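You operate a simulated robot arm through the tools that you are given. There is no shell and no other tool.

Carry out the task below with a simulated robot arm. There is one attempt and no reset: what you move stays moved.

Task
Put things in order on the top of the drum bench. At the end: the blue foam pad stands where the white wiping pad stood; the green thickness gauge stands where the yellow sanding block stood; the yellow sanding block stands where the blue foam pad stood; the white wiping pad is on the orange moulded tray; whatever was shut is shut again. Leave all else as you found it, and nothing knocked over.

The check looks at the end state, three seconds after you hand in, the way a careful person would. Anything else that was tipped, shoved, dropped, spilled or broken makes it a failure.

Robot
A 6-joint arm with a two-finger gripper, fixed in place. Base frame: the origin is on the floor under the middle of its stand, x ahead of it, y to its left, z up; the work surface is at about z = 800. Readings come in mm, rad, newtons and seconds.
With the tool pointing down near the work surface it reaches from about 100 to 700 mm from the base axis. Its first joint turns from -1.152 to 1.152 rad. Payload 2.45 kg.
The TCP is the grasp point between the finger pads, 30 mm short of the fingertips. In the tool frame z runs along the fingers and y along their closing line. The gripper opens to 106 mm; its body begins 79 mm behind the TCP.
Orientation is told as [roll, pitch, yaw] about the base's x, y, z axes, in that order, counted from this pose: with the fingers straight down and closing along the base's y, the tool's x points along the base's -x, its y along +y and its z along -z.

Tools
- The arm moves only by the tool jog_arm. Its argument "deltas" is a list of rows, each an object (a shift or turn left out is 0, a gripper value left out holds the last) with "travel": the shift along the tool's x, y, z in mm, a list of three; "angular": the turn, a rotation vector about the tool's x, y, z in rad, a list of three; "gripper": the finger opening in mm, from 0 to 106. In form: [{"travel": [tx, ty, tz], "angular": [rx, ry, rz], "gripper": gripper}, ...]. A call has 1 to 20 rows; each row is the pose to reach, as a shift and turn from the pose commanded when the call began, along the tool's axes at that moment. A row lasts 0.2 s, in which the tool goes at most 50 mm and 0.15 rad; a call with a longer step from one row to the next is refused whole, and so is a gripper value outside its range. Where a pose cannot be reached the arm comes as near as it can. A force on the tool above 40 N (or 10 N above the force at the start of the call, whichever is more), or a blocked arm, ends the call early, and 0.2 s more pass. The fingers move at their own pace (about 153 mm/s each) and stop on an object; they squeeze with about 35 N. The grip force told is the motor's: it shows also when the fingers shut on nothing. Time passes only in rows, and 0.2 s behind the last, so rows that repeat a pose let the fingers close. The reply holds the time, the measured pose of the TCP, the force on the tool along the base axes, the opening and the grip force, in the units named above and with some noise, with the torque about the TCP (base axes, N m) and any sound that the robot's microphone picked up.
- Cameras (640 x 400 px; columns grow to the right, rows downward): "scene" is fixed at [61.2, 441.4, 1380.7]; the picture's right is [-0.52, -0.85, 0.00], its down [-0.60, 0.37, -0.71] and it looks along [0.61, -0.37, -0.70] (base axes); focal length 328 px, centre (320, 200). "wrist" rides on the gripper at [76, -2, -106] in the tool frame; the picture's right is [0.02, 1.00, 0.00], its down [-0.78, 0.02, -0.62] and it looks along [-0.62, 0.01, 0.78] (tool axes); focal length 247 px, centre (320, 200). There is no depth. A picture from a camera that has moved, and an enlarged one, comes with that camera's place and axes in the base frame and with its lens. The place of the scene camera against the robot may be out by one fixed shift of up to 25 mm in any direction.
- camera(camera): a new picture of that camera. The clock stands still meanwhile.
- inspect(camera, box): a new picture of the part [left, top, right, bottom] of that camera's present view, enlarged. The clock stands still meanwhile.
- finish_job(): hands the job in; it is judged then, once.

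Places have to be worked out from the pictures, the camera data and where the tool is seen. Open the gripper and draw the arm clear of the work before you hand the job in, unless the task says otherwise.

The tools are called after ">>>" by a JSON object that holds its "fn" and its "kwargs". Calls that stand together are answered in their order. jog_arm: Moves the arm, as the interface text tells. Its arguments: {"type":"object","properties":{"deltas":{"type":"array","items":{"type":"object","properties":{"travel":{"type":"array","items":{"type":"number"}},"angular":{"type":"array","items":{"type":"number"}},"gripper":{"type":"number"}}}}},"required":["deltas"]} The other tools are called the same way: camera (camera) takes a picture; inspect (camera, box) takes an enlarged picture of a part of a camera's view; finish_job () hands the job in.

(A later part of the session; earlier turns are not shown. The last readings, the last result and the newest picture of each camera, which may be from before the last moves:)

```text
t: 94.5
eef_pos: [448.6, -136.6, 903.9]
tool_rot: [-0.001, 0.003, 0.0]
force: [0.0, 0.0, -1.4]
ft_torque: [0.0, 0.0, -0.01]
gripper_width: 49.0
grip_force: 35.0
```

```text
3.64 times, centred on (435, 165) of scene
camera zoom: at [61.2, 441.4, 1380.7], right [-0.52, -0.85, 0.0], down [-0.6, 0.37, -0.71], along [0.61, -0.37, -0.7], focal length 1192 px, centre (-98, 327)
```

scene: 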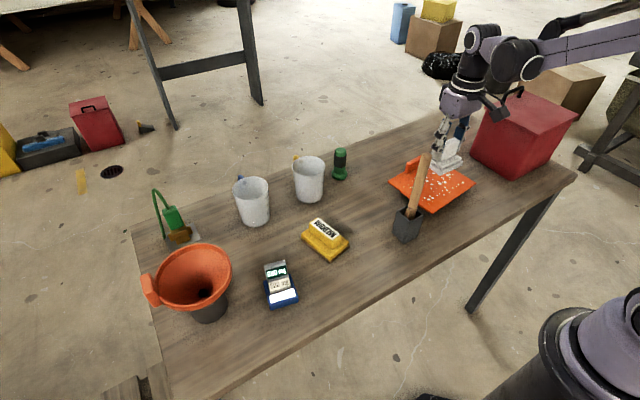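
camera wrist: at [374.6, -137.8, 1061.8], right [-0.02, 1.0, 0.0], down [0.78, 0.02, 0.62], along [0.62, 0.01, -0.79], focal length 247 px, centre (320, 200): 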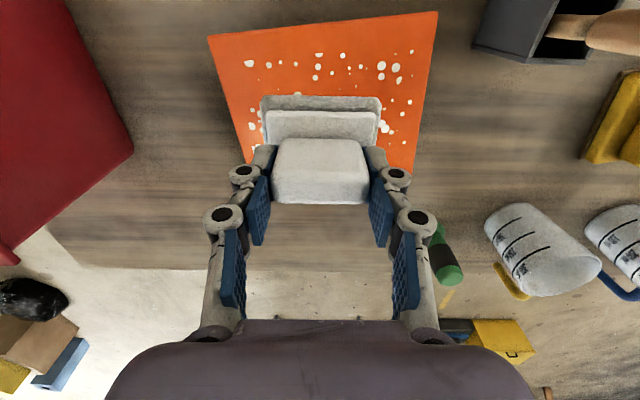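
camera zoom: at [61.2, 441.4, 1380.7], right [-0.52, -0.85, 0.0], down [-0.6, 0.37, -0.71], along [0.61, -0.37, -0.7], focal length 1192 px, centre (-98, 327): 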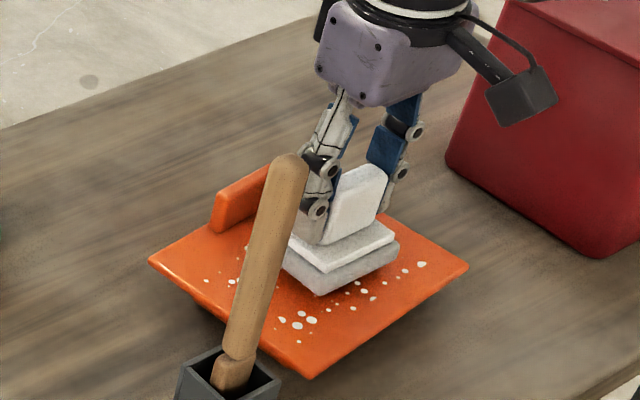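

>>> {"fn": "jog_arm", "kwargs": {"deltas": [{"travel": [0, 0, 2]}, {"travel": [0, 0, 4]}, {"travel": [0, 0, 4]}]}}

```text
t: 95.3
eef_pos: [449.0, -137.0, 900.2]
tool_rot: [0.0, 0.003, 0.0]
force: [0.1, 0.5, -0.3]
ft_torque: [0.03, -0.02, 0.01]
gripper_width: 49.0
grip_force: 34.7
```

No contact yet at 900. I'll continue down in small steps.

>>> {"fn": "jog_arm", "kwargs": {"deltas": [{"travel": [0, 0, 1.5]}, {"travel": [0, 0, 3]}, {"travel": [0, 0, 3]}]}}

>>> {"fn": "inspect", "kwargs": {"camera": "scene", "box": [410, 140, 470, 200]}}

```text
t: 96.1
eef_pos: [448.4, -136.5, 897.5]
tool_rot: [0.001, 0.004, 0.001]
force: [0.1, 0.4, -1.6]
ft_torque: [-0.03, 0.04, -0.02]
gripper_width: 48.9
grip_force: 34.9
```

```text
6.67 times, centred on (440, 170) of scene
camera zoom: at [61.2, 441.4, 1380.7], right [-0.52, -0.85, 0.0], down [-0.6, 0.37, -0.71], along [0.61, -0.37, -0.7], focal length 2186 px, centre (-480, 400)
```

zoom: 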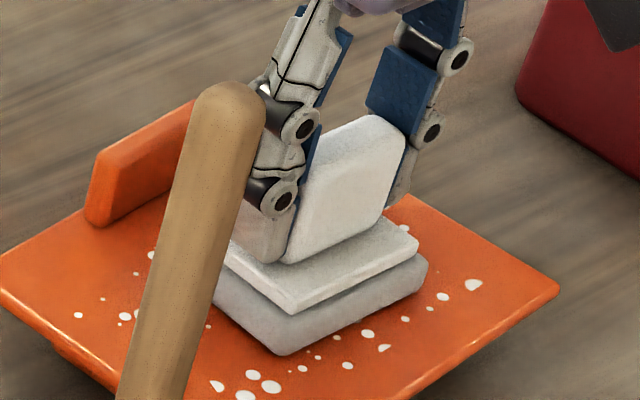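

>>> {"fn": "jog_arm", "kwargs": {"deltas": [{"travel": [0, 0, 1.5]}, {"travel": [0, 0, 3]}, {"travel": [0, 0, 4.5]}, {"travel": [0, 0, 4.5]}]}}

```text
t: 97.1
eef_pos: [448.0, -136.8, 893.8]
tool_rot: [0.0, 0.002, 0.0]
force: [0.4, 0.4, 26.0]
ft_torque: [0.04, 0.0, -0.01]
gripper_width: 49.0
grip_force: 34.8
```

Contact at 26 N, so the pad is on the tray. I'll ease up 2 mm, then open the fingers.

>>> {"fn": "jog_arm", "kwargs": {"deltas": [{"travel": [0, 0, -2]}, {"travel": [0, 0, -2], "gripper": 60}, {"travel": [0, 0, -2], "gripper": 80}, {"travel": [0, 0, -2], "gripper": 85}, {"travel": [0, 0, -2], "gripper": 85}]}}

>>> {"fn": "inspect", "kwargs": {"camera": "scene", "box": [380, 110, 490, 220]}}

>>> {"fn": "camera", "kwargs": {"camera": "wrist"}}

```text
t: 98.3
eef_pos: [449.7, -136.4, 894.2]
tool_rot: [-0.002, 0.002, 0.001]
force: [0.2, 0.2, -0.2]
ft_torque: [0.01, 0.01, 0.01]
gripper_width: 84.8
grip_force: 0.0
```

```text
3.64 times, centred on (435, 165) of scene
camera zoom: at [61.2, 441.4, 1380.7], right [-0.52, -0.85, 0.0], down [-0.6, 0.37, -0.71], along [0.61, -0.37, -0.7], focal length 1192 px, centre (-98, 327)
```

zoom: 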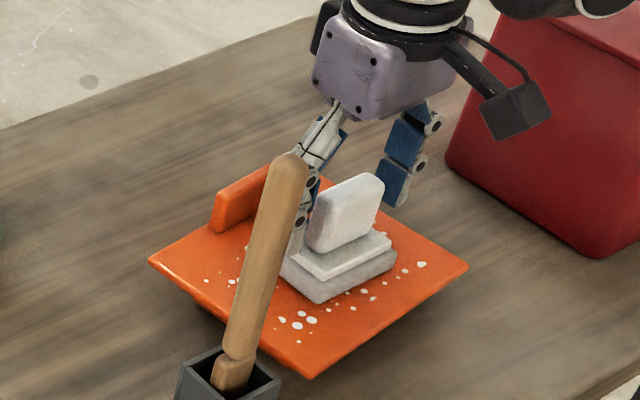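

```text
taken
camera wrist: at [374.2, -137.9, 1002.8], right [-0.02, 1.0, 0.0], down [0.78, 0.02, 0.62], along [0.62, 0.01, -0.79], focal length 247 px, centre (320, 200)
```

wrist: 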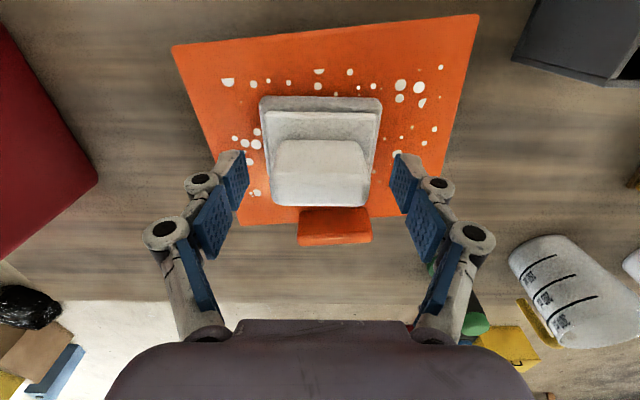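

The white pad stands on the tray and the tray hasn't moved. I'll rise and cross at z≈1089 around the stick to above the blue item for measurement.

>>> {"fn": "jog_arm", "kwargs": {"deltas": [{"travel": [0, 0, -40]}, {"travel": [0, 0, -85]}, {"travel": [-10, 10, -129]}, {"travel": [-30, 40, -159]}, {"travel": [-50, 75, -184]}, {"travel": [-60, 120, -195]}, {"travel": [-60, 167, -195]}, {"travel": [-60, 214, -195]}, {"travel": [-60, 261, -195]}, {"travel": [-55, 308, -195]}, {"travel": [-45, 352, -195]}, {"travel": [-25, 394, -186]}, {"travel": [0, 430, -166]}, {"travel": [25, 455, -136]}, {"travel": [42, 465, -100]}, {"travel": [49, 466, -66]}, {"travel": [49, 466, -66]}]}}

>>> {"fn": "camera", "kwargs": {"camera": "wrist"}}

>>> {"fn": "inspect", "kwargs": {"camera": "wrist", "box": [240, 40, 400, 180]}}

>>> {"fn": "camera", "kwargs": {"camera": "scene"}}

```text
t: 101.9
eef_pos: [399.5, 327.6, 960.4]
tool_rot: [-0.001, 0.004, -0.002]
force: [-0.6, 0.6, -0.1]
ft_torque: [0.0, -0.03, 0.01]
gripper_width: 84.8
grip_force: 0.0
```

```text
taken
camera wrist: at [324.7, 326.4, 1069.2], right [-0.02, 1.0, 0.0], down [0.78, 0.02, 0.62], along [0.62, 0.01, -0.79], focal length 247 px, centre (320, 200)
```

wrist: 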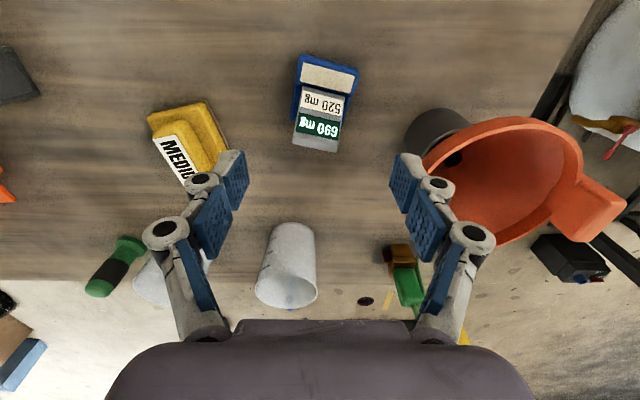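

```text
2.86 times, centred on (320, 110) of wrist
camera zoom: at [324.7, 326.4, 1069.2], right [-0.02, 1.0, 0.0], down [0.78, 0.02, 0.62], along [0.62, 0.01, -0.79], focal length 706 px, centre (320, 457)
```

zoom: 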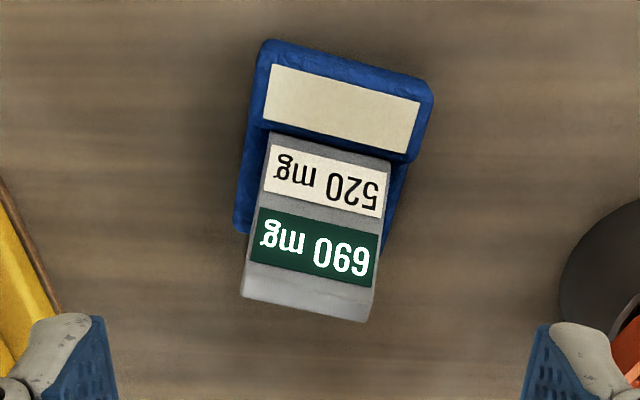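

```text
taken
```

scene: 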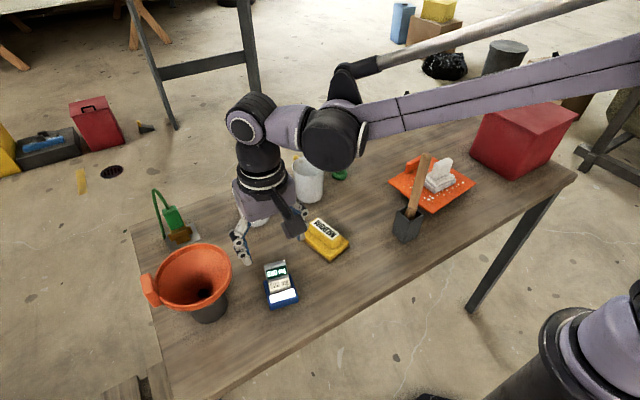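

The blue item is measured: base centre ≈(396, 330), rotated about -10.5°, about 56 × 63 mm. Its grey wedge is 42 mm wide, with the back top edge at z≈858. I'll line up with yaw -0.18 rad over (415, 326), fingers at 70 mm.

>>> {"fn": "jog_arm", "kwargs": {"deltas": [{"travel": [-8, -0.7, 20], "angular": [0, 0, 0.09], "gripper": 70}, {"travel": [-15.9, -1.4, 40], "angular": [0, 0, 0.183]}, {"travel": [-15.9, -1.4, 55], "angular": [0, 0, 0.183]}, {"travel": [-15.9, -1.4, 55], "angular": [0, 0, 0.183]}]}}

>>> {"fn": "camera", "kwargs": {"camera": "wrist"}}

>>> {"fn": "inspect", "kwargs": {"camera": "wrist", "box": [220, 40, 420, 200]}}

>>> {"fn": "inspect", "kwargs": {"camera": "scene", "box": [200, 180, 340, 320]}}

```text
t: 102.9
eef_pos: [415.6, 327.9, 905.6]
tool_rot: [0.001, 0.004, -0.183]
force: [0.2, 0.0, 0.5]
ft_torque: [-0.02, -0.02, -0.04]
gripper_width: 69.9
grip_force: 0.2
```

```text
taken
camera wrist: at [341.9, 340.0, 1013.7], right [0.16, 0.99, 0.0], down [0.77, -0.13, 0.62], along [0.61, -0.1, -0.79], focal length 247 px, centre (320, 200)
```

wrist: 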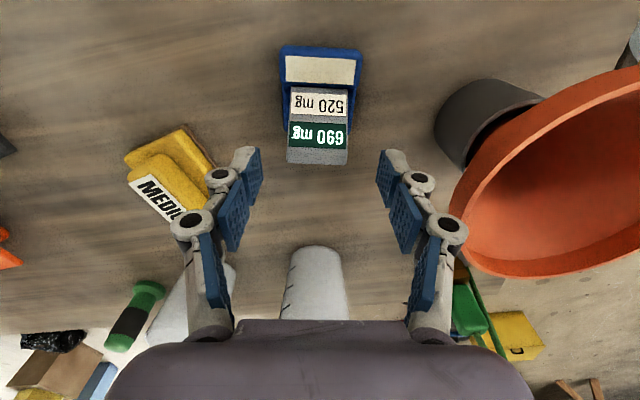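

```text
2.50 times, centred on (320, 120) of wrist
camera zoom: at [341.9, 340.0, 1013.7], right [0.16, 0.99, 0.0], down [0.77, -0.13, 0.62], along [0.61, -0.1, -0.79], focal length 617 px, centre (320, 400)
```

zoom: 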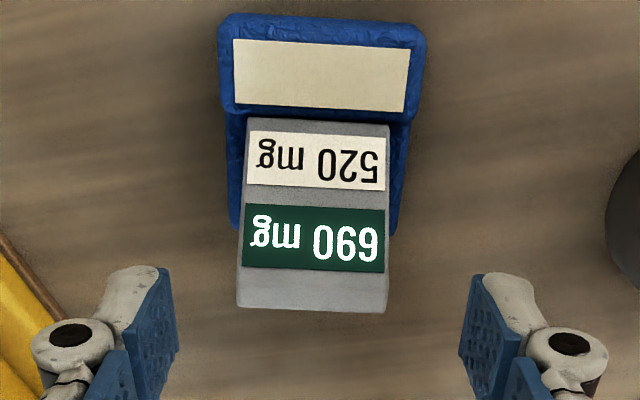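

```text
2.86 times, centred on (270, 250) of scene
camera zoom: at [61.2, 441.4, 1380.7], right [-0.52, -0.85, 0.0], down [-0.6, 0.37, -0.71], along [0.61, -0.37, -0.7], focal length 937 px, centre (463, 57)
```

zoom: 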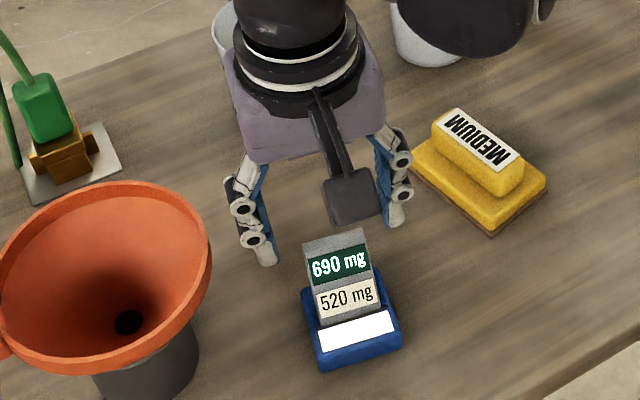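

Aligned; the wedge centre line is about 2 mm to -y of the TCP. I'll correct that and descend to z≈851 (tips ≈821, just above the slab).

>>> {"fn": "jog_arm", "kwargs": {"deltas": [{"travel": [-0.4, -2.2, 18]}, {"travel": [-0.4, -2.2, 36]}, {"travel": [-0.4, -2.2, 48]}, {"travel": [-0.4, -2.2, 54]}, {"travel": [-0.4, -2.2, 54]}]}}

>>> {"fn": "inspect", "kwargs": {"camera": "wrist", "box": [200, 60, 440, 240]}}

>>> {"fn": "inspect", "kwargs": {"camera": "scene", "box": [230, 220, 330, 320]}}

```text
t: 104.1
eef_pos: [415.2, 326.1, 851.3]
tool_rot: [0.0, 0.003, -0.182]
force: [-0.4, -0.3, 0.4]
ft_torque: [-0.01, 0.01, -0.02]
gripper_width: 69.7
grip_force: 0.0
```

```text
2.22 times, centred on (320, 150) of wrist
camera zoom: at [341.9, 338.4, 959.7], right [0.16, 0.99, 0.0], down [0.77, -0.13, 0.62], along [0.61, -0.1, -0.79], focal length 549 px, centre (320, 311)
```

zoom: 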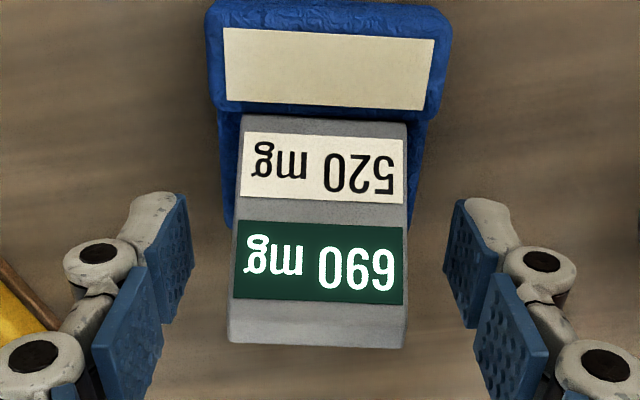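

```text
4.00 times, centred on (280, 270) of scene
camera zoom: at [61.2, 441.4, 1380.7], right [-0.52, -0.85, 0.0], down [-0.6, 0.37, -0.71], along [0.61, -0.37, -0.7], focal length 1312 px, centre (480, -80)
```

zoom: 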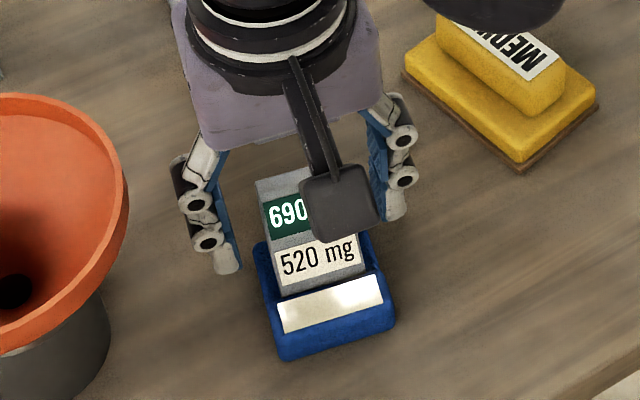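

The blue body is visibly lumpy foam in silhouette, which supports it being the foam pad. The fingers straddle the grey grip, so I'm closing.

>>> {"fn": "jog_arm", "kwargs": {"deltas": [{"gripper": 52}, {"gripper": 38}, {"gripper": 34}, {"gripper": 34}]}}

>>> {"fn": "inspect", "kwargs": {"camera": "wrist", "box": [200, 60, 440, 240]}}

```text
t: 105.1
eef_pos: [415.0, 325.9, 852.5]
tool_rot: [0.0, 0.003, -0.185]
force: [0.7, -0.6, 3.7]
ft_torque: [-0.03, 0.04, 0.04]
gripper_width: 40.6
grip_force: 34.9
```

```text
2.22 times, centred on (320, 150) of wrist
camera zoom: at [341.8, 338.3, 959.9], right [0.16, 0.99, 0.0], down [0.77, -0.13, 0.62], along [0.61, -0.1, -0.79], focal length 549 px, centre (320, 311)
```

zoom: 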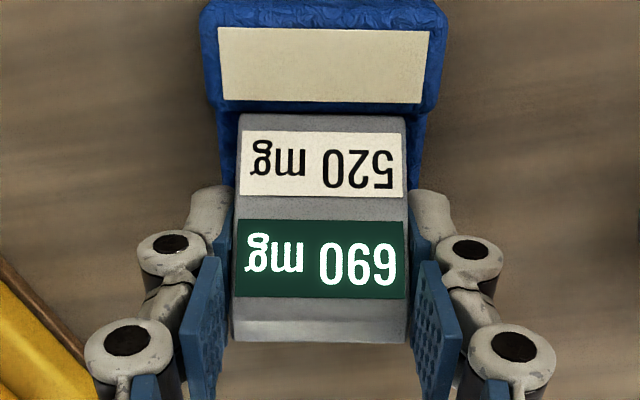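

Gripped at 40.6 mm. I'll lift it 30 mm and check that it comes up freely, as one piece, and how heavy it is.

>>> {"fn": "jog_arm", "kwargs": {"deltas": [{"travel": [0, 0, -5]}, {"travel": [0, 0, -15]}, {"travel": [0, 0, -30]}, {"travel": [0, 0, -30]}]}}

>>> {"fn": "inspect", "kwargs": {"camera": "scene", "box": [230, 210, 330, 310]}}

>>> {"fn": "inspect", "kwargs": {"camera": "wrist", "box": [200, 60, 440, 240]}}

```text
t: 106.1
eef_pos: [415.1, 326.3, 882.5]
tool_rot: [0.0, 0.005, -0.183]
force: [-1.4, -0.5, 0.0]
ft_torque: [-0.02, 0.02, -0.03]
gripper_width: 40.8
grip_force: 35.6
```

```text
4.00 times, centred on (280, 260) of scene
camera zoom: at [61.2, 441.4, 1380.7], right [-0.52, -0.85, 0.0], down [-0.6, 0.37, -0.71], along [0.61, -0.37, -0.7], focal length 1312 px, centre (480, -40)
```

zoom: 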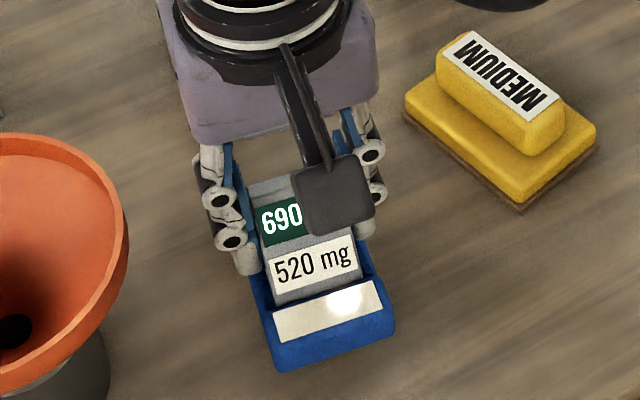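

```text
2.22 times, centred on (320, 150) of wrist
camera zoom: at [341.6, 338.5, 990.5], right [0.16, 0.99, 0.0], down [0.77, -0.13, 0.62], along [0.61, -0.1, -0.79], focal length 549 px, centre (320, 311)
```

zoom: 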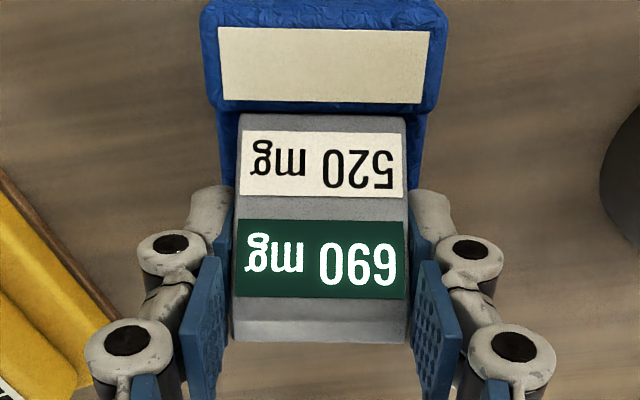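

It lifts freely as one light piece. I'll carry it at z≈1000 past the jugs and gauge (staying at x>480 near the stick), turning to yaw 0 on the way to the white pad's old spot.

>>> {"fn": "jog_arm", "kwargs": {"deltas": [{"travel": [0, 0, -40]}, {"travel": [0, 0, -85]}, {"travel": [-12.6, -12.9, -118], "angular": [0, 0, -0.06]}, {"travel": [-40.1, -51.5, -118], "angular": [0, 0, -0.12]}, {"travel": [-69.5, -89.8, -118], "angular": [0, 0, -0.183]}, {"travel": [-97.2, -129.4, -118], "angular": [0, 0, -0.183]}, {"travel": [-121.3, -171.7, -118], "angular": [0, 0, -0.183]}, {"travel": [-141.6, -215.8, -118], "angular": [0, 0, -0.183]}, {"travel": [-160.2, -261.1, -118], "angular": [0, 0, -0.183]}, {"travel": [-178.8, -306.5, -118], "angular": [0, 0, -0.183]}, {"travel": [-197.3, -351.8, -118], "angular": [0, 0, -0.183]}, {"travel": [-215.9, -397.2, -118], "angular": [0, 0, -0.183]}, {"travel": [-234.5, -442.6, -118], "angular": [0, 0, -0.183]}, {"travel": [-253, -487.9, -115], "angular": [0, 0, -0.183]}, {"travel": [-267, -519.9, -90], "angular": [0, 0, -0.183]}, {"travel": [-271.8, -534.3, -50], "angular": [0, 0, -0.183]}, {"travel": [-271.8, -534.3, -50], "angular": [0, 0, -0.183]}]}}

>>> {"fn": "camera", "kwargs": {"camera": "wrist"}}

>>> {"fn": "camera", "kwargs": {"camera": "scene"}}

```text
t: 109.7
eef_pos: [586.6, -249.6, 932.0]
tool_rot: [0.0, 0.003, 0.001]
force: [0.5, -0.4, 0.1]
ft_torque: [0.01, 0.0, 0.02]
gripper_width: 40.8
grip_force: 35.1
```

```text
taken
camera wrist: at [511.9, -250.9, 1038.9], right [-0.02, 1.0, 0.0], down [0.78, 0.02, 0.62], along [0.62, 0.01, -0.79], focal length 247 px, centre (320, 200)
```

wrist: 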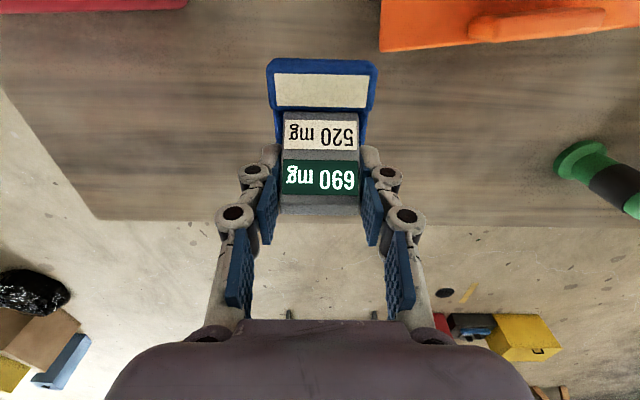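

```text
taken
```

scene: 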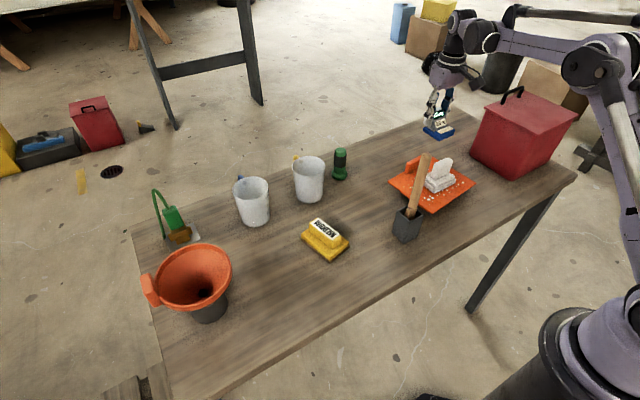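

The blue pad hangs level at yaw 0, its centre 20 mm behind the TCP in x. I'll move to TCP (641.2, -270.7) and lower toward the table.

>>> {"fn": "jog_arm", "kwargs": {"deltas": [{"travel": [-18, -7, 16]}, {"travel": [-36, -14, 32]}, {"travel": [-54.6, -21.1, 48]}, {"travel": [-54.6, -21.1, 62]}, {"travel": [-54.6, -21.1, 73]}, {"travel": [-54.6, -21.1, 73]}]}}

>>> {"fn": "camera", "kwargs": {"camera": "wrist"}}

>>> {"fn": "inspect", "kwargs": {"camera": "scene", "box": [390, 90, 470, 160]}}

```text
t: 111.1
eef_pos: [639.9, -270.6, 858.7]
tool_rot: [0.001, 0.003, 0.001]
force: [0.3, 0.5, -0.9]
ft_torque: [0.01, 0.0, 0.03]
gripper_width: 40.5
grip_force: 34.9
```

```text
taken
camera wrist: at [566.1, -271.6, 966.8], right [-0.02, 1.0, 0.0], down [0.78, 0.02, 0.62], along [0.62, 0.01, -0.79], focal length 247 px, centre (320, 200)
```

wrist: 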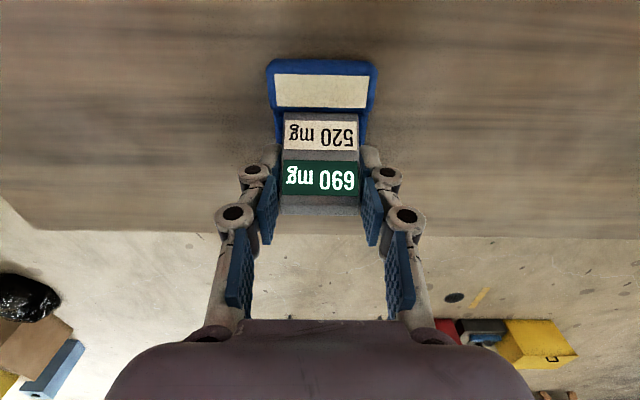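

```text
5.71 times, centred on (430, 125) of scene
camera zoom: at [61.2, 441.4, 1380.7], right [-0.52, -0.85, 0.0], down [-0.6, 0.37, -0.71], along [0.61, -0.37, -0.7], focal length 1874 px, centre (-309, 629)
```

zoom: 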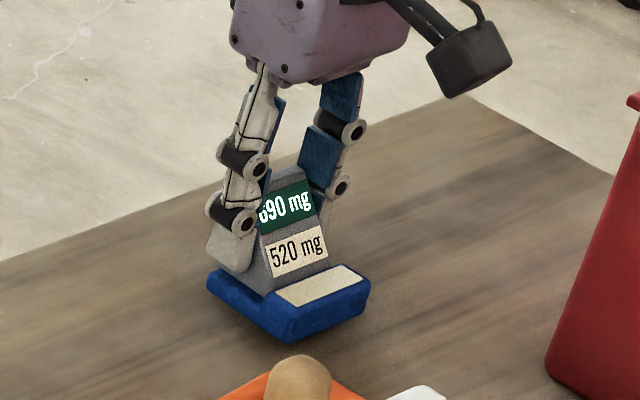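

>>> {"fn": "jog_arm", "kwargs": {"deltas": [{"travel": [0, 0, 2]}, {"travel": [0, 0, 4]}, {"travel": [0, 0, 5.5]}, {"travel": [0, 0, 5.5]}]}}

```text
t: 112.1
eef_pos: [640.1, -271.1, 854.0]
tool_rot: [0.0, 0.004, 0.0]
force: [-0.3, -0.1, -0.6]
ft_torque: [-0.01, -0.02, -0.02]
gripper_width: 40.7
grip_force: 34.7
```

>>> {"fn": "jog_arm", "kwargs": {"deltas": [{"travel": [0, 0, 1.2]}, {"travel": [0, 0, 2.4]}, {"travel": [0, 0, 3.5]}, {"travel": [0, 0, 3.5]}]}}

```text
t: 113.1
eef_pos: [639.5, -270.2, 851.3]
tool_rot: [-0.001, 0.003, 0.0]
force: [4.5, -2.6, 26.1]
ft_torque: [-0.11, -0.12, 0.04]
gripper_width: 41.1
grip_force: 34.9
```

Contact at 26 N. I'll ease up slightly, open, and rise straight to clear the wedge before retracting inward.

>>> {"fn": "jog_arm", "kwargs": {"deltas": [{"travel": [0, 0, -2]}, {"travel": [0, 0, -2], "gripper": 50}, {"travel": [0, 0, -2], "gripper": 68}, {"travel": [0, 0, -2], "gripper": 70}, {"travel": [0, 0, -15], "gripper": 70}, {"travel": [0, 0, -30]}, {"travel": [4, 2, -45]}, {"travel": [30, 15, -60]}, {"travel": [60, 30, -80]}, {"travel": [60, 30, -80]}]}}

>>> {"fn": "camera", "kwargs": {"camera": "wrist"}}

>>> {"fn": "inspect", "kwargs": {"camera": "scene", "box": [390, 90, 470, 160]}}

>>> {"fn": "inspect", "kwargs": {"camera": "wrist", "box": [220, 60, 420, 200]}}

```text
t: 115.3
eef_pos: [581.0, -239.9, 929.0]
tool_rot: [0.0, 0.002, 0.0]
force: [0.3, -0.1, -0.4]
ft_torque: [0.02, 0.04, -0.03]
gripper_width: 70.0
grip_force: 0.0
```

```text
taken
camera wrist: at [506.0, -240.9, 1037.5], right [-0.02, 1.0, 0.0], down [0.78, 0.02, 0.62], along [0.62, 0.01, -0.79], focal length 247 px, centre (320, 200)
```

wrist: 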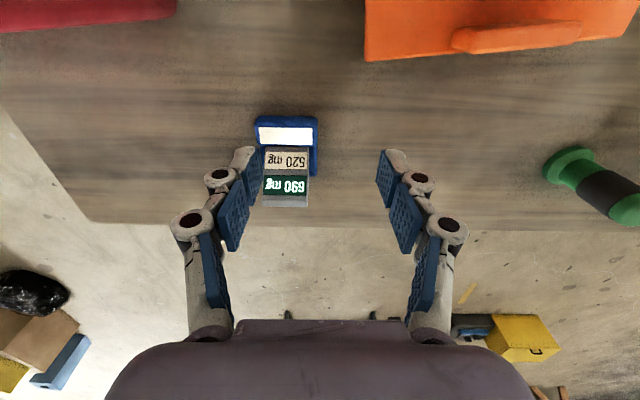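

```text
5.71 times, centred on (430, 125) of scene
camera zoom: at [61.2, 441.4, 1380.7], right [-0.52, -0.85, 0.0], down [-0.6, 0.37, -0.71], along [0.61, -0.37, -0.7], focal length 1874 px, centre (-309, 629)
```

zoom: 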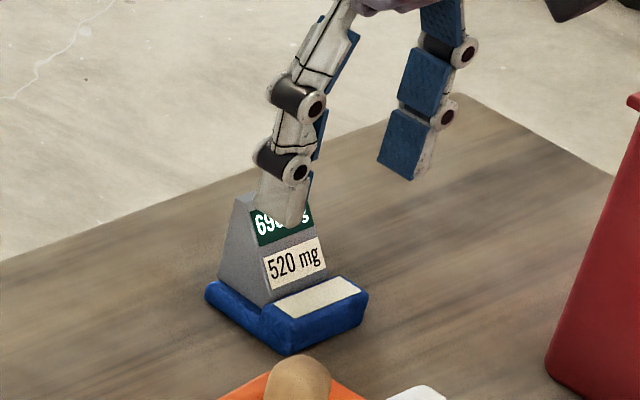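

```text
2.86 times, centred on (320, 130) of wrist
camera zoom: at [506.0, -240.9, 1037.5], right [-0.02, 1.0, 0.0], down [0.78, 0.02, 0.62], along [0.62, 0.01, -0.79], focal length 706 px, centre (320, 400)
```

zoom: 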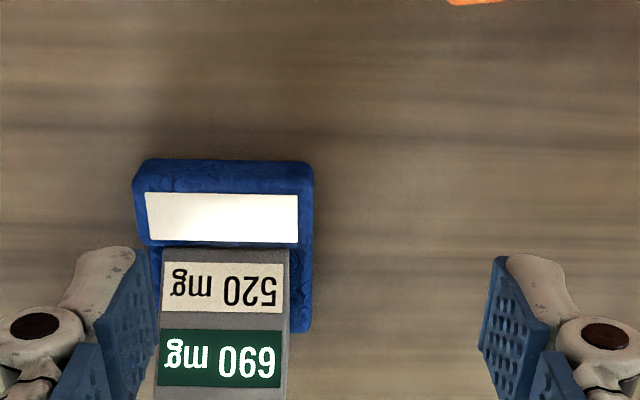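

The blue pad stands at the white pad's old place (front edge x≈586, centre y≈-270). Next the yellow block: I'll go above it at a safe height to measure.

>>> {"fn": "jog_arm", "kwargs": {"deltas": [{"travel": [10, 40, -20]}, {"travel": [20, 80, -45]}, {"travel": [30, 122, -65]}, {"travel": [40, 168, -70]}, {"travel": [50, 214, -70]}, {"travel": [60, 260, -70]}, {"travel": [65, 306, -70]}, {"travel": [75, 350, -70]}, {"travel": [90, 392, -65]}, {"travel": [105, 425, -45]}, {"travel": [108, 428, -35]}, {"travel": [108, 428, -35]}]}}

>>> {"fn": "camera", "kwargs": {"camera": "wrist"}}

>>> {"fn": "inspect", "kwargs": {"camera": "wrist", "box": [240, 60, 400, 200]}}

```text
t: 117.9
eef_pos: [472.3, 187.3, 966.4]
tool_rot: [0.0, 0.002, 0.0]
force: [0.2, 0.2, 0.9]
ft_torque: [0.01, 0.03, 0.01]
gripper_width: 70.0
grip_force: 0.0
```

```text
taken
camera wrist: at [397.3, 186.3, 1073.0], right [-0.02, 1.0, 0.0], down [0.78, 0.02, 0.62], along [0.62, 0.01, -0.79], focal length 247 px, centre (320, 200)
```

wrist: 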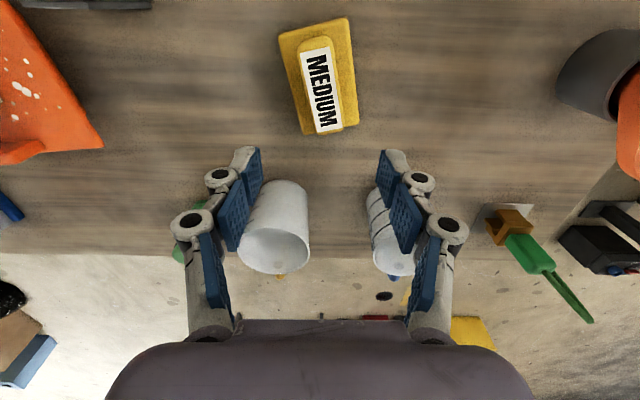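

```text
2.86 times, centred on (320, 130) of wrist
camera zoom: at [397.3, 186.3, 1073.0], right [-0.02, 1.0, 0.0], down [0.78, 0.02, 0.62], along [0.62, 0.01, -0.79], focal length 706 px, centre (320, 400)
```

zoom: 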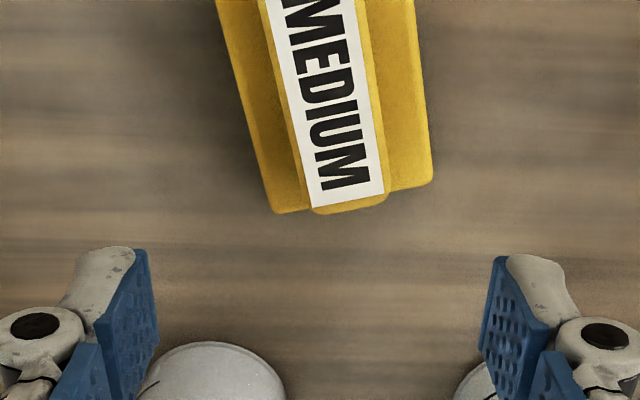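

Yellow block measured: centre ≈(456.6, 187.8), yaw +11.7°, base 58 × 91 mm, handle 29 mm wide with its top at z≈850. I'll align over it with the gripper at 60 mm.

>>> {"fn": "jog_arm", "kwargs": {"deltas": [{"travel": [5, 0.2, 25], "angular": [0, 0, -0.1], "gripper": 60}, {"travel": [10, 0.3, 50], "angular": [0, 0, -0.204]}, {"travel": [15.7, 0.5, 66], "angular": [0, 0, -0.204]}, {"travel": [15.7, 0.5, 66], "angular": [0, 0, -0.204]}]}}

>>> {"fn": "camera", "kwargs": {"camera": "wrist"}}

>>> {"fn": "inspect", "kwargs": {"camera": "wrist", "box": [220, 20, 420, 180]}}

>>> {"fn": "inspect", "kwargs": {"camera": "scene", "box": [270, 170, 390, 280]}}

```text
t: 118.9
eef_pos: [457.5, 187.6, 899.0]
tool_rot: [0.002, 0.003, 0.206]
force: [0.3, 1.0, 0.0]
ft_torque: [-0.03, -0.05, 0.02]
gripper_width: 59.7
grip_force: 0.3
```

```text
taken
camera wrist: at [384.0, 171.5, 1006.4], right [-0.22, 0.97, 0.0], down [0.77, 0.18, 0.62], along [0.6, 0.14, -0.78], focal length 247 px, centre (320, 200)
```

wrist: 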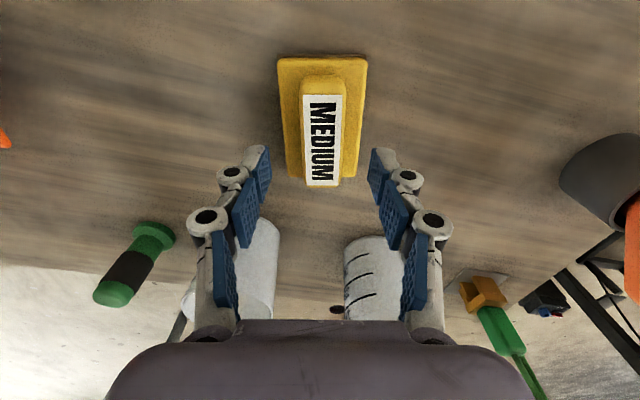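

```text
2.50 times, centred on (320, 100) of wrist
camera zoom: at [384.0, 171.5, 1006.4], right [-0.22, 0.97, 0.0], down [0.77, 0.18, 0.62], along [0.6, 0.14, -0.78], focal length 617 px, centre (320, 450)
```

zoom: 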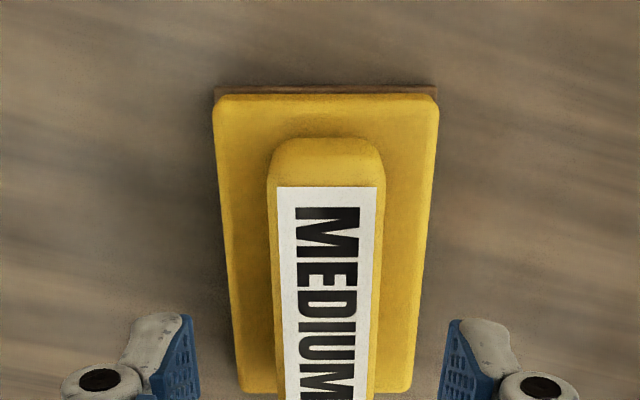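

```text
3.64 times, centred on (330, 225) of scene
camera zoom: at [61.2, 441.4, 1380.7], right [-0.52, -0.85, 0.0], down [-0.6, 0.37, -0.71], along [0.61, -0.37, -0.7], focal length 1192 px, centre (284, 109)
```

zoom: 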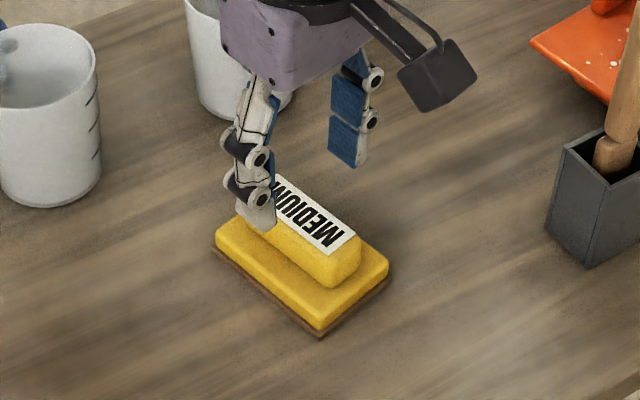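

Well aligned. A small 1.5 mm lateral correction, then descend to z≈857 (tips just above the slab) and grip.

>>> {"fn": "jog_arm", "kwargs": {"deltas": [{"travel": [0.7, 1.6, 16]}, {"travel": [0.7, 1.6, 32]}, {"travel": [0.7, 1.6, 42]}, {"travel": [0.7, 1.6, 42]}, {"travel": [0.7, 1.6, 42], "gripper": 40}, {"travel": [0.7, 1.6, 42], "gripper": 25}, {"travel": [0.7, 1.6, 42], "gripper": 20}, {"travel": [0.7, 1.6, 42], "gripper": 20}]}}

>>> {"fn": "inspect", "kwargs": {"camera": "scene", "box": [270, 170, 390, 280]}}

>>> {"fn": "inspect", "kwargs": {"camera": "wrist", "box": [200, 40, 440, 240]}}

```text
t: 120.7
eef_pos: [455.6, 188.7, 858.3]
tool_rot: [0.001, 0.001, 0.203]
force: [-0.6, -0.3, -0.4]
ft_torque: [0.0, 0.01, 0.05]
gripper_width: 29.1
grip_force: 34.8
```

```text
3.64 times, centred on (330, 225) of scene
camera zoom: at [61.2, 441.4, 1380.7], right [-0.52, -0.85, 0.0], down [-0.6, 0.37, -0.71], along [0.61, -0.37, -0.7], focal length 1192 px, centre (284, 109)
```

zoom: 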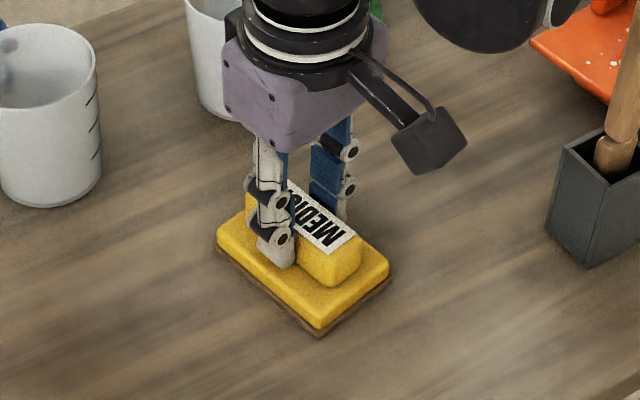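

```text
2.00 times, centred on (320, 140) of wrist
camera zoom: at [382.9, 172.3, 964.6], right [-0.22, 0.97, 0.0], down [0.77, 0.18, 0.62], along [0.6, 0.14, -0.78], focal length 494 px, centre (320, 320)
```

zoom: 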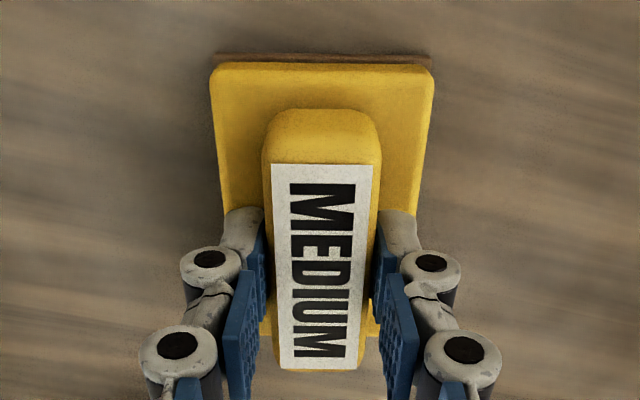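

Gripped (29.1 mm); the block's centre coincides with the TCP. I'll lift it and carry it to the blue pad's old place (395.7, 329.8), turning to that pad's yaw.

>>> {"fn": "jog_arm", "kwargs": {"deltas": [{"travel": [0, 0, -12]}, {"travel": [0, 0, -35]}, {"travel": [0, 0, -55]}, {"travel": [7.4, 37.5, -55], "angular": [0, 0, 0.1]}, {"travel": [14.8, 75, -55], "angular": [0, 0, 0.2]}, {"travel": [22, 112, -55], "angular": [0, 0, 0.3]}, {"travel": [29.5, 149.9, -55], "angular": [0, 0, 0.387]}, {"travel": [29.5, 149.9, -30], "angular": [0, 0, 0.387]}, {"travel": [29.5, 149.9, -8], "angular": [0, 0, 0.387]}, {"travel": [29.5, 149.9, -8], "angular": [0, 0, 0.387]}]}}

>>> {"fn": "camera", "kwargs": {"camera": "wrist"}}

>>> {"fn": "inspect", "kwargs": {"camera": "scene", "box": [220, 210, 350, 320]}}

```text
t: 122.9
eef_pos: [394.9, 330.2, 865.0]
tool_rot: [0.0, 0.003, -0.184]
force: [0.3, 0.3, -0.7]
ft_torque: [-0.01, 0.0, -0.01]
gripper_width: 29.2
grip_force: 35.1
```

```text
taken
camera wrist: at [322.2, 343.0, 972.7], right [0.16, 0.99, 0.0], down [0.77, -0.13, 0.62], along [0.61, -0.1, -0.79], focal length 247 px, centre (320, 200)
```

wrist: 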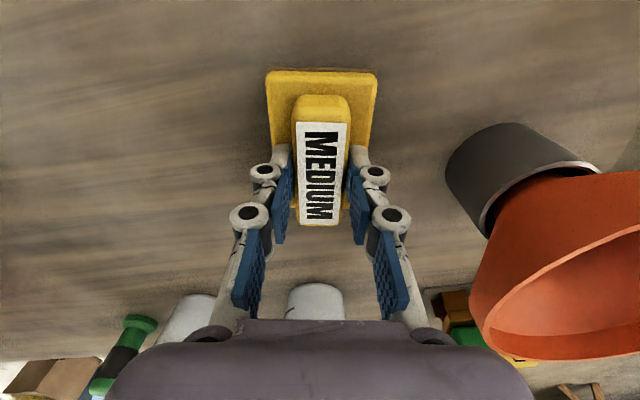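

```text
3.64 times, centred on (285, 265) of scene
camera zoom: at [61.2, 441.4, 1380.7], right [-0.52, -0.85, 0.0], down [-0.6, 0.37, -0.71], along [0.61, -0.37, -0.7], focal length 1192 px, centre (447, -36)
```

zoom: 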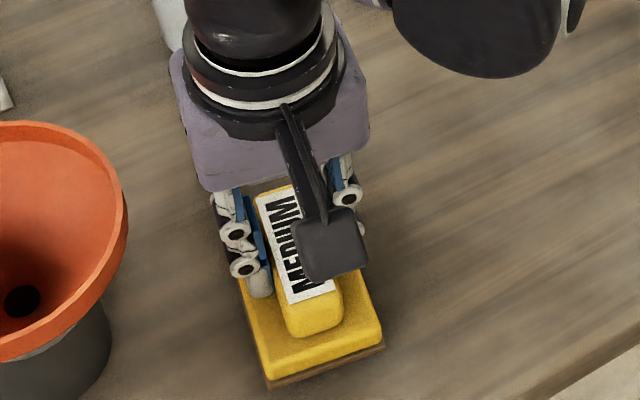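

In position. Lowering gently to contact.

>>> {"fn": "jog_arm", "kwargs": {"deltas": [{"travel": [0, 0, 2]}, {"travel": [0, 0, 4]}, {"travel": [0, 0, 5.5]}, {"travel": [0, 0, 7]}, {"travel": [0, 0, 7]}]}}

```text
t: 124.1
eef_pos: [395.7, 329.6, 858.2]
tool_rot: [0.0, 0.004, -0.185]
force: [0.2, 0.5, -0.7]
ft_torque: [-0.02, -0.02, 0.0]
gripper_width: 29.4
grip_force: 34.7
```

>>> {"fn": "jog_arm", "kwargs": {"deltas": [{"travel": [0, 0, 1]}, {"travel": [0, 0, 2]}, {"travel": [0, 0, 3]}, {"travel": [0, 0, 3]}]}}

```text
t: 125.3
eef_pos: [395.9, 329.7, 857.8]
tool_rot: [-0.001, 0.002, -0.183]
force: [-1.8, 0.0, 6.9]
ft_torque: [0.01, -0.01, -0.03]
gripper_width: 29.2
grip_force: 34.6
stopped in row 4: the force on the tool passed its limit at 41 N (the readings are from after the stop); the commanded pose is now the measured one
```

Firm contact, with the block on the table. Opening and rising straight up.

>>> {"fn": "jog_arm", "kwargs": {"deltas": [{"travel": [0, 0, -0.7]}, {"travel": [0, 0, -0.7], "gripper": 40}, {"travel": [0, 0, -0.7], "gripper": 56}, {"travel": [0, 0, -0.7], "gripper": 60}, {"travel": [0, 0, -20], "gripper": 60}, {"travel": [0, 0, -45]}, {"travel": [0, 0, -80]}, {"travel": [0, 0, -110]}, {"travel": [0, 0, -110]}]}}

>>> {"fn": "camera", "kwargs": {"camera": "wrist"}}

>>> {"fn": "inspect", "kwargs": {"camera": "scene", "box": [220, 210, 350, 320]}}

```text
t: 127.3
eef_pos: [396.0, 329.9, 967.3]
tool_rot: [-0.001, 0.002, -0.181]
force: [-0.2, -0.3, -0.4]
ft_torque: [-0.02, 0.0, 0.01]
gripper_width: 59.9
grip_force: 0.0
```

```text
taken
camera wrist: at [322.6, 342.2, 1074.7], right [0.16, 0.99, 0.0], down [0.77, -0.13, 0.62], along [0.61, -0.1, -0.78], focal length 247 px, centre (320, 200)
```

wrist: 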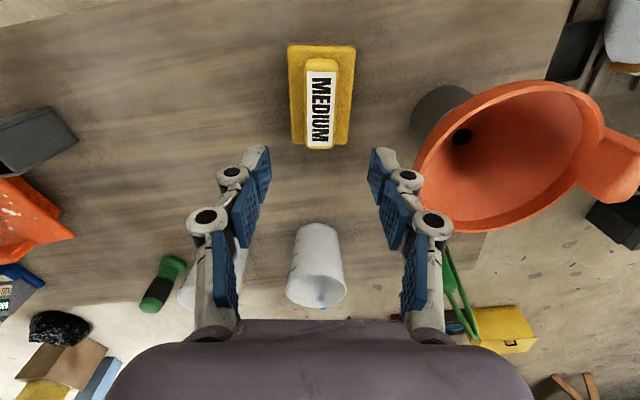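

```text
3.64 times, centred on (285, 265) of scene
camera zoom: at [61.2, 441.4, 1380.7], right [-0.52, -0.85, 0.0], down [-0.6, 0.37, -0.71], along [0.61, -0.37, -0.7], focal length 1192 px, centre (447, -36)
```

zoom: 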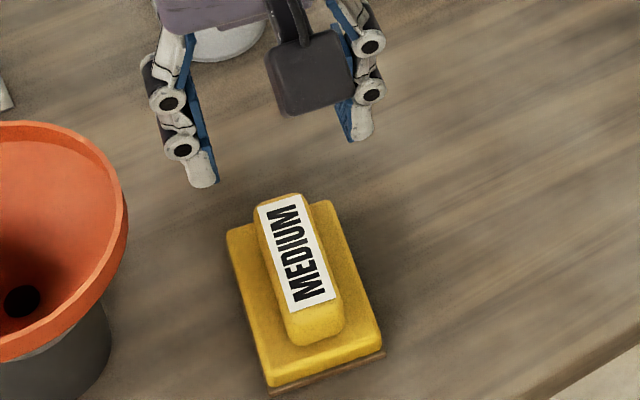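

The yellow block stands where the blue pad stood. Now to the green gauge: I'll move near (565, 24) at z≈1000 and measure it.

>>> {"fn": "jog_arm", "kwargs": {"deltas": [{"travel": [-27.7, -33.8, -4.1], "angular": [0, 0, -0.09]}, {"travel": [-55.4, -67.6, -8.2], "angular": [0, 0, -0.181]}, {"travel": [-83.1, -101.4, -12.4], "angular": [0, 0, -0.181]}, {"travel": [-110.8, -135.1, -16.5], "angular": [0, 0, -0.181]}, {"travel": [-138.4, -168.9, -20.6], "angular": [0, 0, -0.181]}, {"travel": [-166.1, -202.7, -24.8], "angular": [0, 0, -0.181]}, {"travel": [-193.8, -236.4, -28.9], "angular": [0, 0, -0.181]}, {"travel": [-221.5, -270.2, -33], "angular": [0, 0, -0.181]}, {"travel": [-221.5, -270.2, -33], "angular": [0, 0, -0.181]}]}}

>>> {"fn": "camera", "kwargs": {"camera": "wrist"}}

>>> {"fn": "inspect", "kwargs": {"camera": "wrist", "box": [260, 90, 380, 190]}}

```text
t: 129.3
eef_pos: [567.1, 24.0, 999.9]
tool_rot: [0.002, 0.001, 0.0]
force: [0.7, 0.2, 0.4]
ft_torque: [-0.02, 0.0, 0.02]
gripper_width: 60.3
grip_force: 0.0
```

```text
taken
camera wrist: at [491.4, 23.0, 1106.7], right [-0.02, 1.0, 0.0], down [0.78, 0.02, 0.62], along [0.62, 0.01, -0.78], focal length 247 px, centre (320, 200)
```

wrist: 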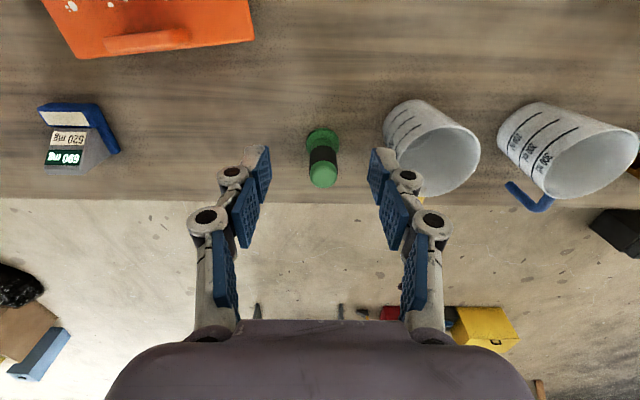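

```text
4.00 times, centred on (320, 140) of wrist
camera zoom: at [491.4, 23.0, 1106.7], right [-0.02, 1.0, 0.0], down [0.78, 0.02, 0.62], along [0.62, 0.01, -0.78], focal length 988 px, centre (320, 440)
```

zoom: 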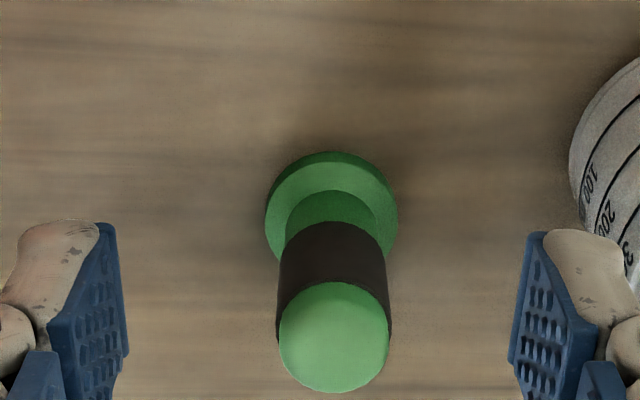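

The gauge axis is ≈(634.5, 28.5), body diameter ≈29 mm, foot ≈44 mm, top ≈890. Jug 1's rim comes within y≈91, so I'll turn to yaw +90° to close along x, clear of the jug.

>>> {"fn": "jog_arm", "kwargs": {"deltas": [{"travel": [0, 0, 0], "angular": [0, 0, -0.14], "gripper": 60}, {"angular": [0, 0, -0.28]}, {"angular": [0, 0, -0.42]}, {"angular": [0, 0, -0.56]}, {"angular": [0, 0, -0.7]}, {"angular": [0, 0, -0.84]}, {"angular": [0, 0, -0.98]}, {"angular": [0, 0, -1.12]}, {"angular": [0, 0, -1.26]}, {"angular": [0, 0, -1.4]}, {"angular": [0, 0, -1.54]}, {"travel": [-30, 2, 20], "angular": [0, 0, -1.5708]}, {"travel": [-66, 4, 40], "angular": [0, 0, -1.5708]}, {"travel": [-66, 4, 50], "angular": [0, 0, -1.5708]}, {"travel": [-66, 4, 50], "angular": [0, 0, -1.5708]}]}}

>>> {"fn": "camera", "kwargs": {"camera": "wrist"}}

>>> {"fn": "inspect", "kwargs": {"camera": "wrist", "box": [240, 60, 400, 180]}}

>>> {"fn": "inspect", "kwargs": {"camera": "scene", "box": [280, 90, 400, 200]}}

```text
t: 132.5
eef_pos: [630.7, 28.4, 948.5]
tool_rot: [0.0, -0.002, 1.569]
force: [0.1, -0.9, 0.0]
ft_torque: [-0.02, -0.01, 0.02]
gripper_width: 59.8
grip_force: 0.0
```

```text
taken
camera wrist: at [634.5, -47.7, 1056.0], right [-1.0, -0.02, 0.0], down [-0.01, 0.78, 0.62], along [-0.01, 0.62, -0.78], focal length 247 px, centre (320, 200)
```

wrist: 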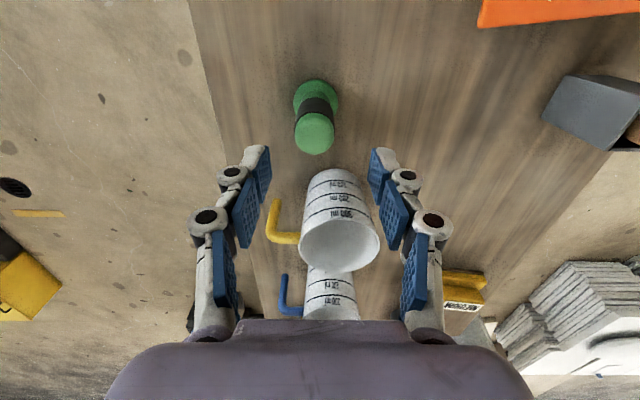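

```text
3.33 times, centred on (320, 120) of wrist
camera zoom: at [634.5, -47.7, 1056.0], right [-1.0, -0.02, 0.0], down [-0.01, 0.78, 0.62], along [-0.01, 0.62, -0.78], focal length 823 px, centre (320, 467)
```

zoom: 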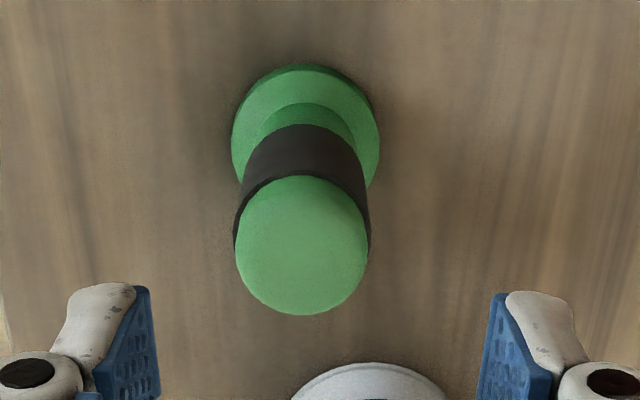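

```text
3.64 times, centred on (340, 145) of scene
camera zoom: at [61.2, 441.4, 1380.7], right [-0.52, -0.85, 0.0], down [-0.6, 0.37, -0.71], along [0.61, -0.37, -0.7], focal length 1192 px, centre (247, 400)
```

zoom: 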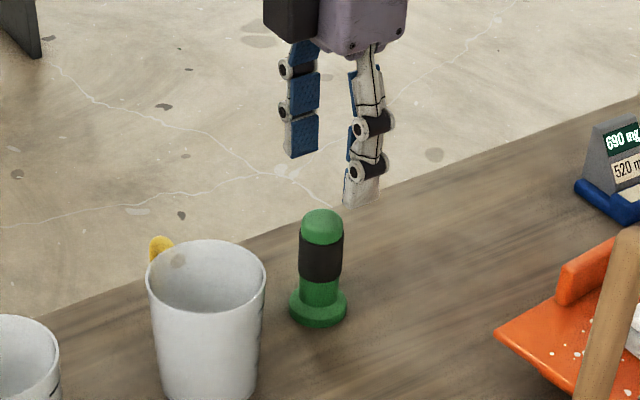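

Gauge axis refined to ≈(636.3, 28.4), with its dome top near z 889. I'll shift +5.6 mm in x and descend to z≈860, gripping the black band.

>>> {"fn": "jog_arm", "kwargs": {"deltas": [{"travel": [0, -5.6, 20]}, {"travel": [0, -5.6, 42]}, {"travel": [0, -5.6, 64]}, {"travel": [0, -5.6, 80]}, {"travel": [0, -5.6, 88]}, {"travel": [0, -5.6, 88]}]}}

>>> {"fn": "inspect", "kwargs": {"camera": "wrist", "box": [220, 60, 420, 220]}}

>>> {"fn": "inspect", "kwargs": {"camera": "scene", "box": [280, 90, 400, 200]}}

```text
t: 133.9
eef_pos: [636.2, 28.5, 860.3]
tool_rot: [0.002, -0.001, 1.567]
force: [0.1, -0.1, -0.6]
ft_torque: [-0.02, 0.0, -0.01]
gripper_width: 59.8
grip_force: 0.1
```

```text
2.50 times, centred on (320, 140) of wrist
camera zoom: at [639.6, -47.8, 967.8], right [-1.0, -0.02, 0.0], down [-0.01, 0.78, 0.62], along [-0.01, 0.62, -0.78], focal length 617 px, centre (320, 350)
```

zoom: 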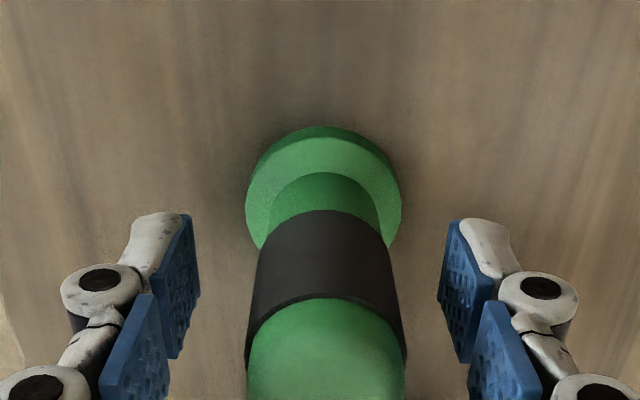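

```text
3.64 times, centred on (340, 145) of scene
camera zoom: at [61.2, 441.4, 1380.7], right [-0.52, -0.85, 0.0], down [-0.6, 0.37, -0.71], along [0.61, -0.37, -0.7], focal length 1192 px, centre (247, 400)
```

zoom: 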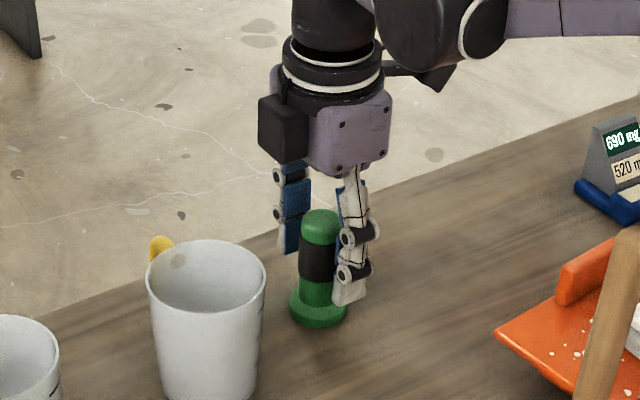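

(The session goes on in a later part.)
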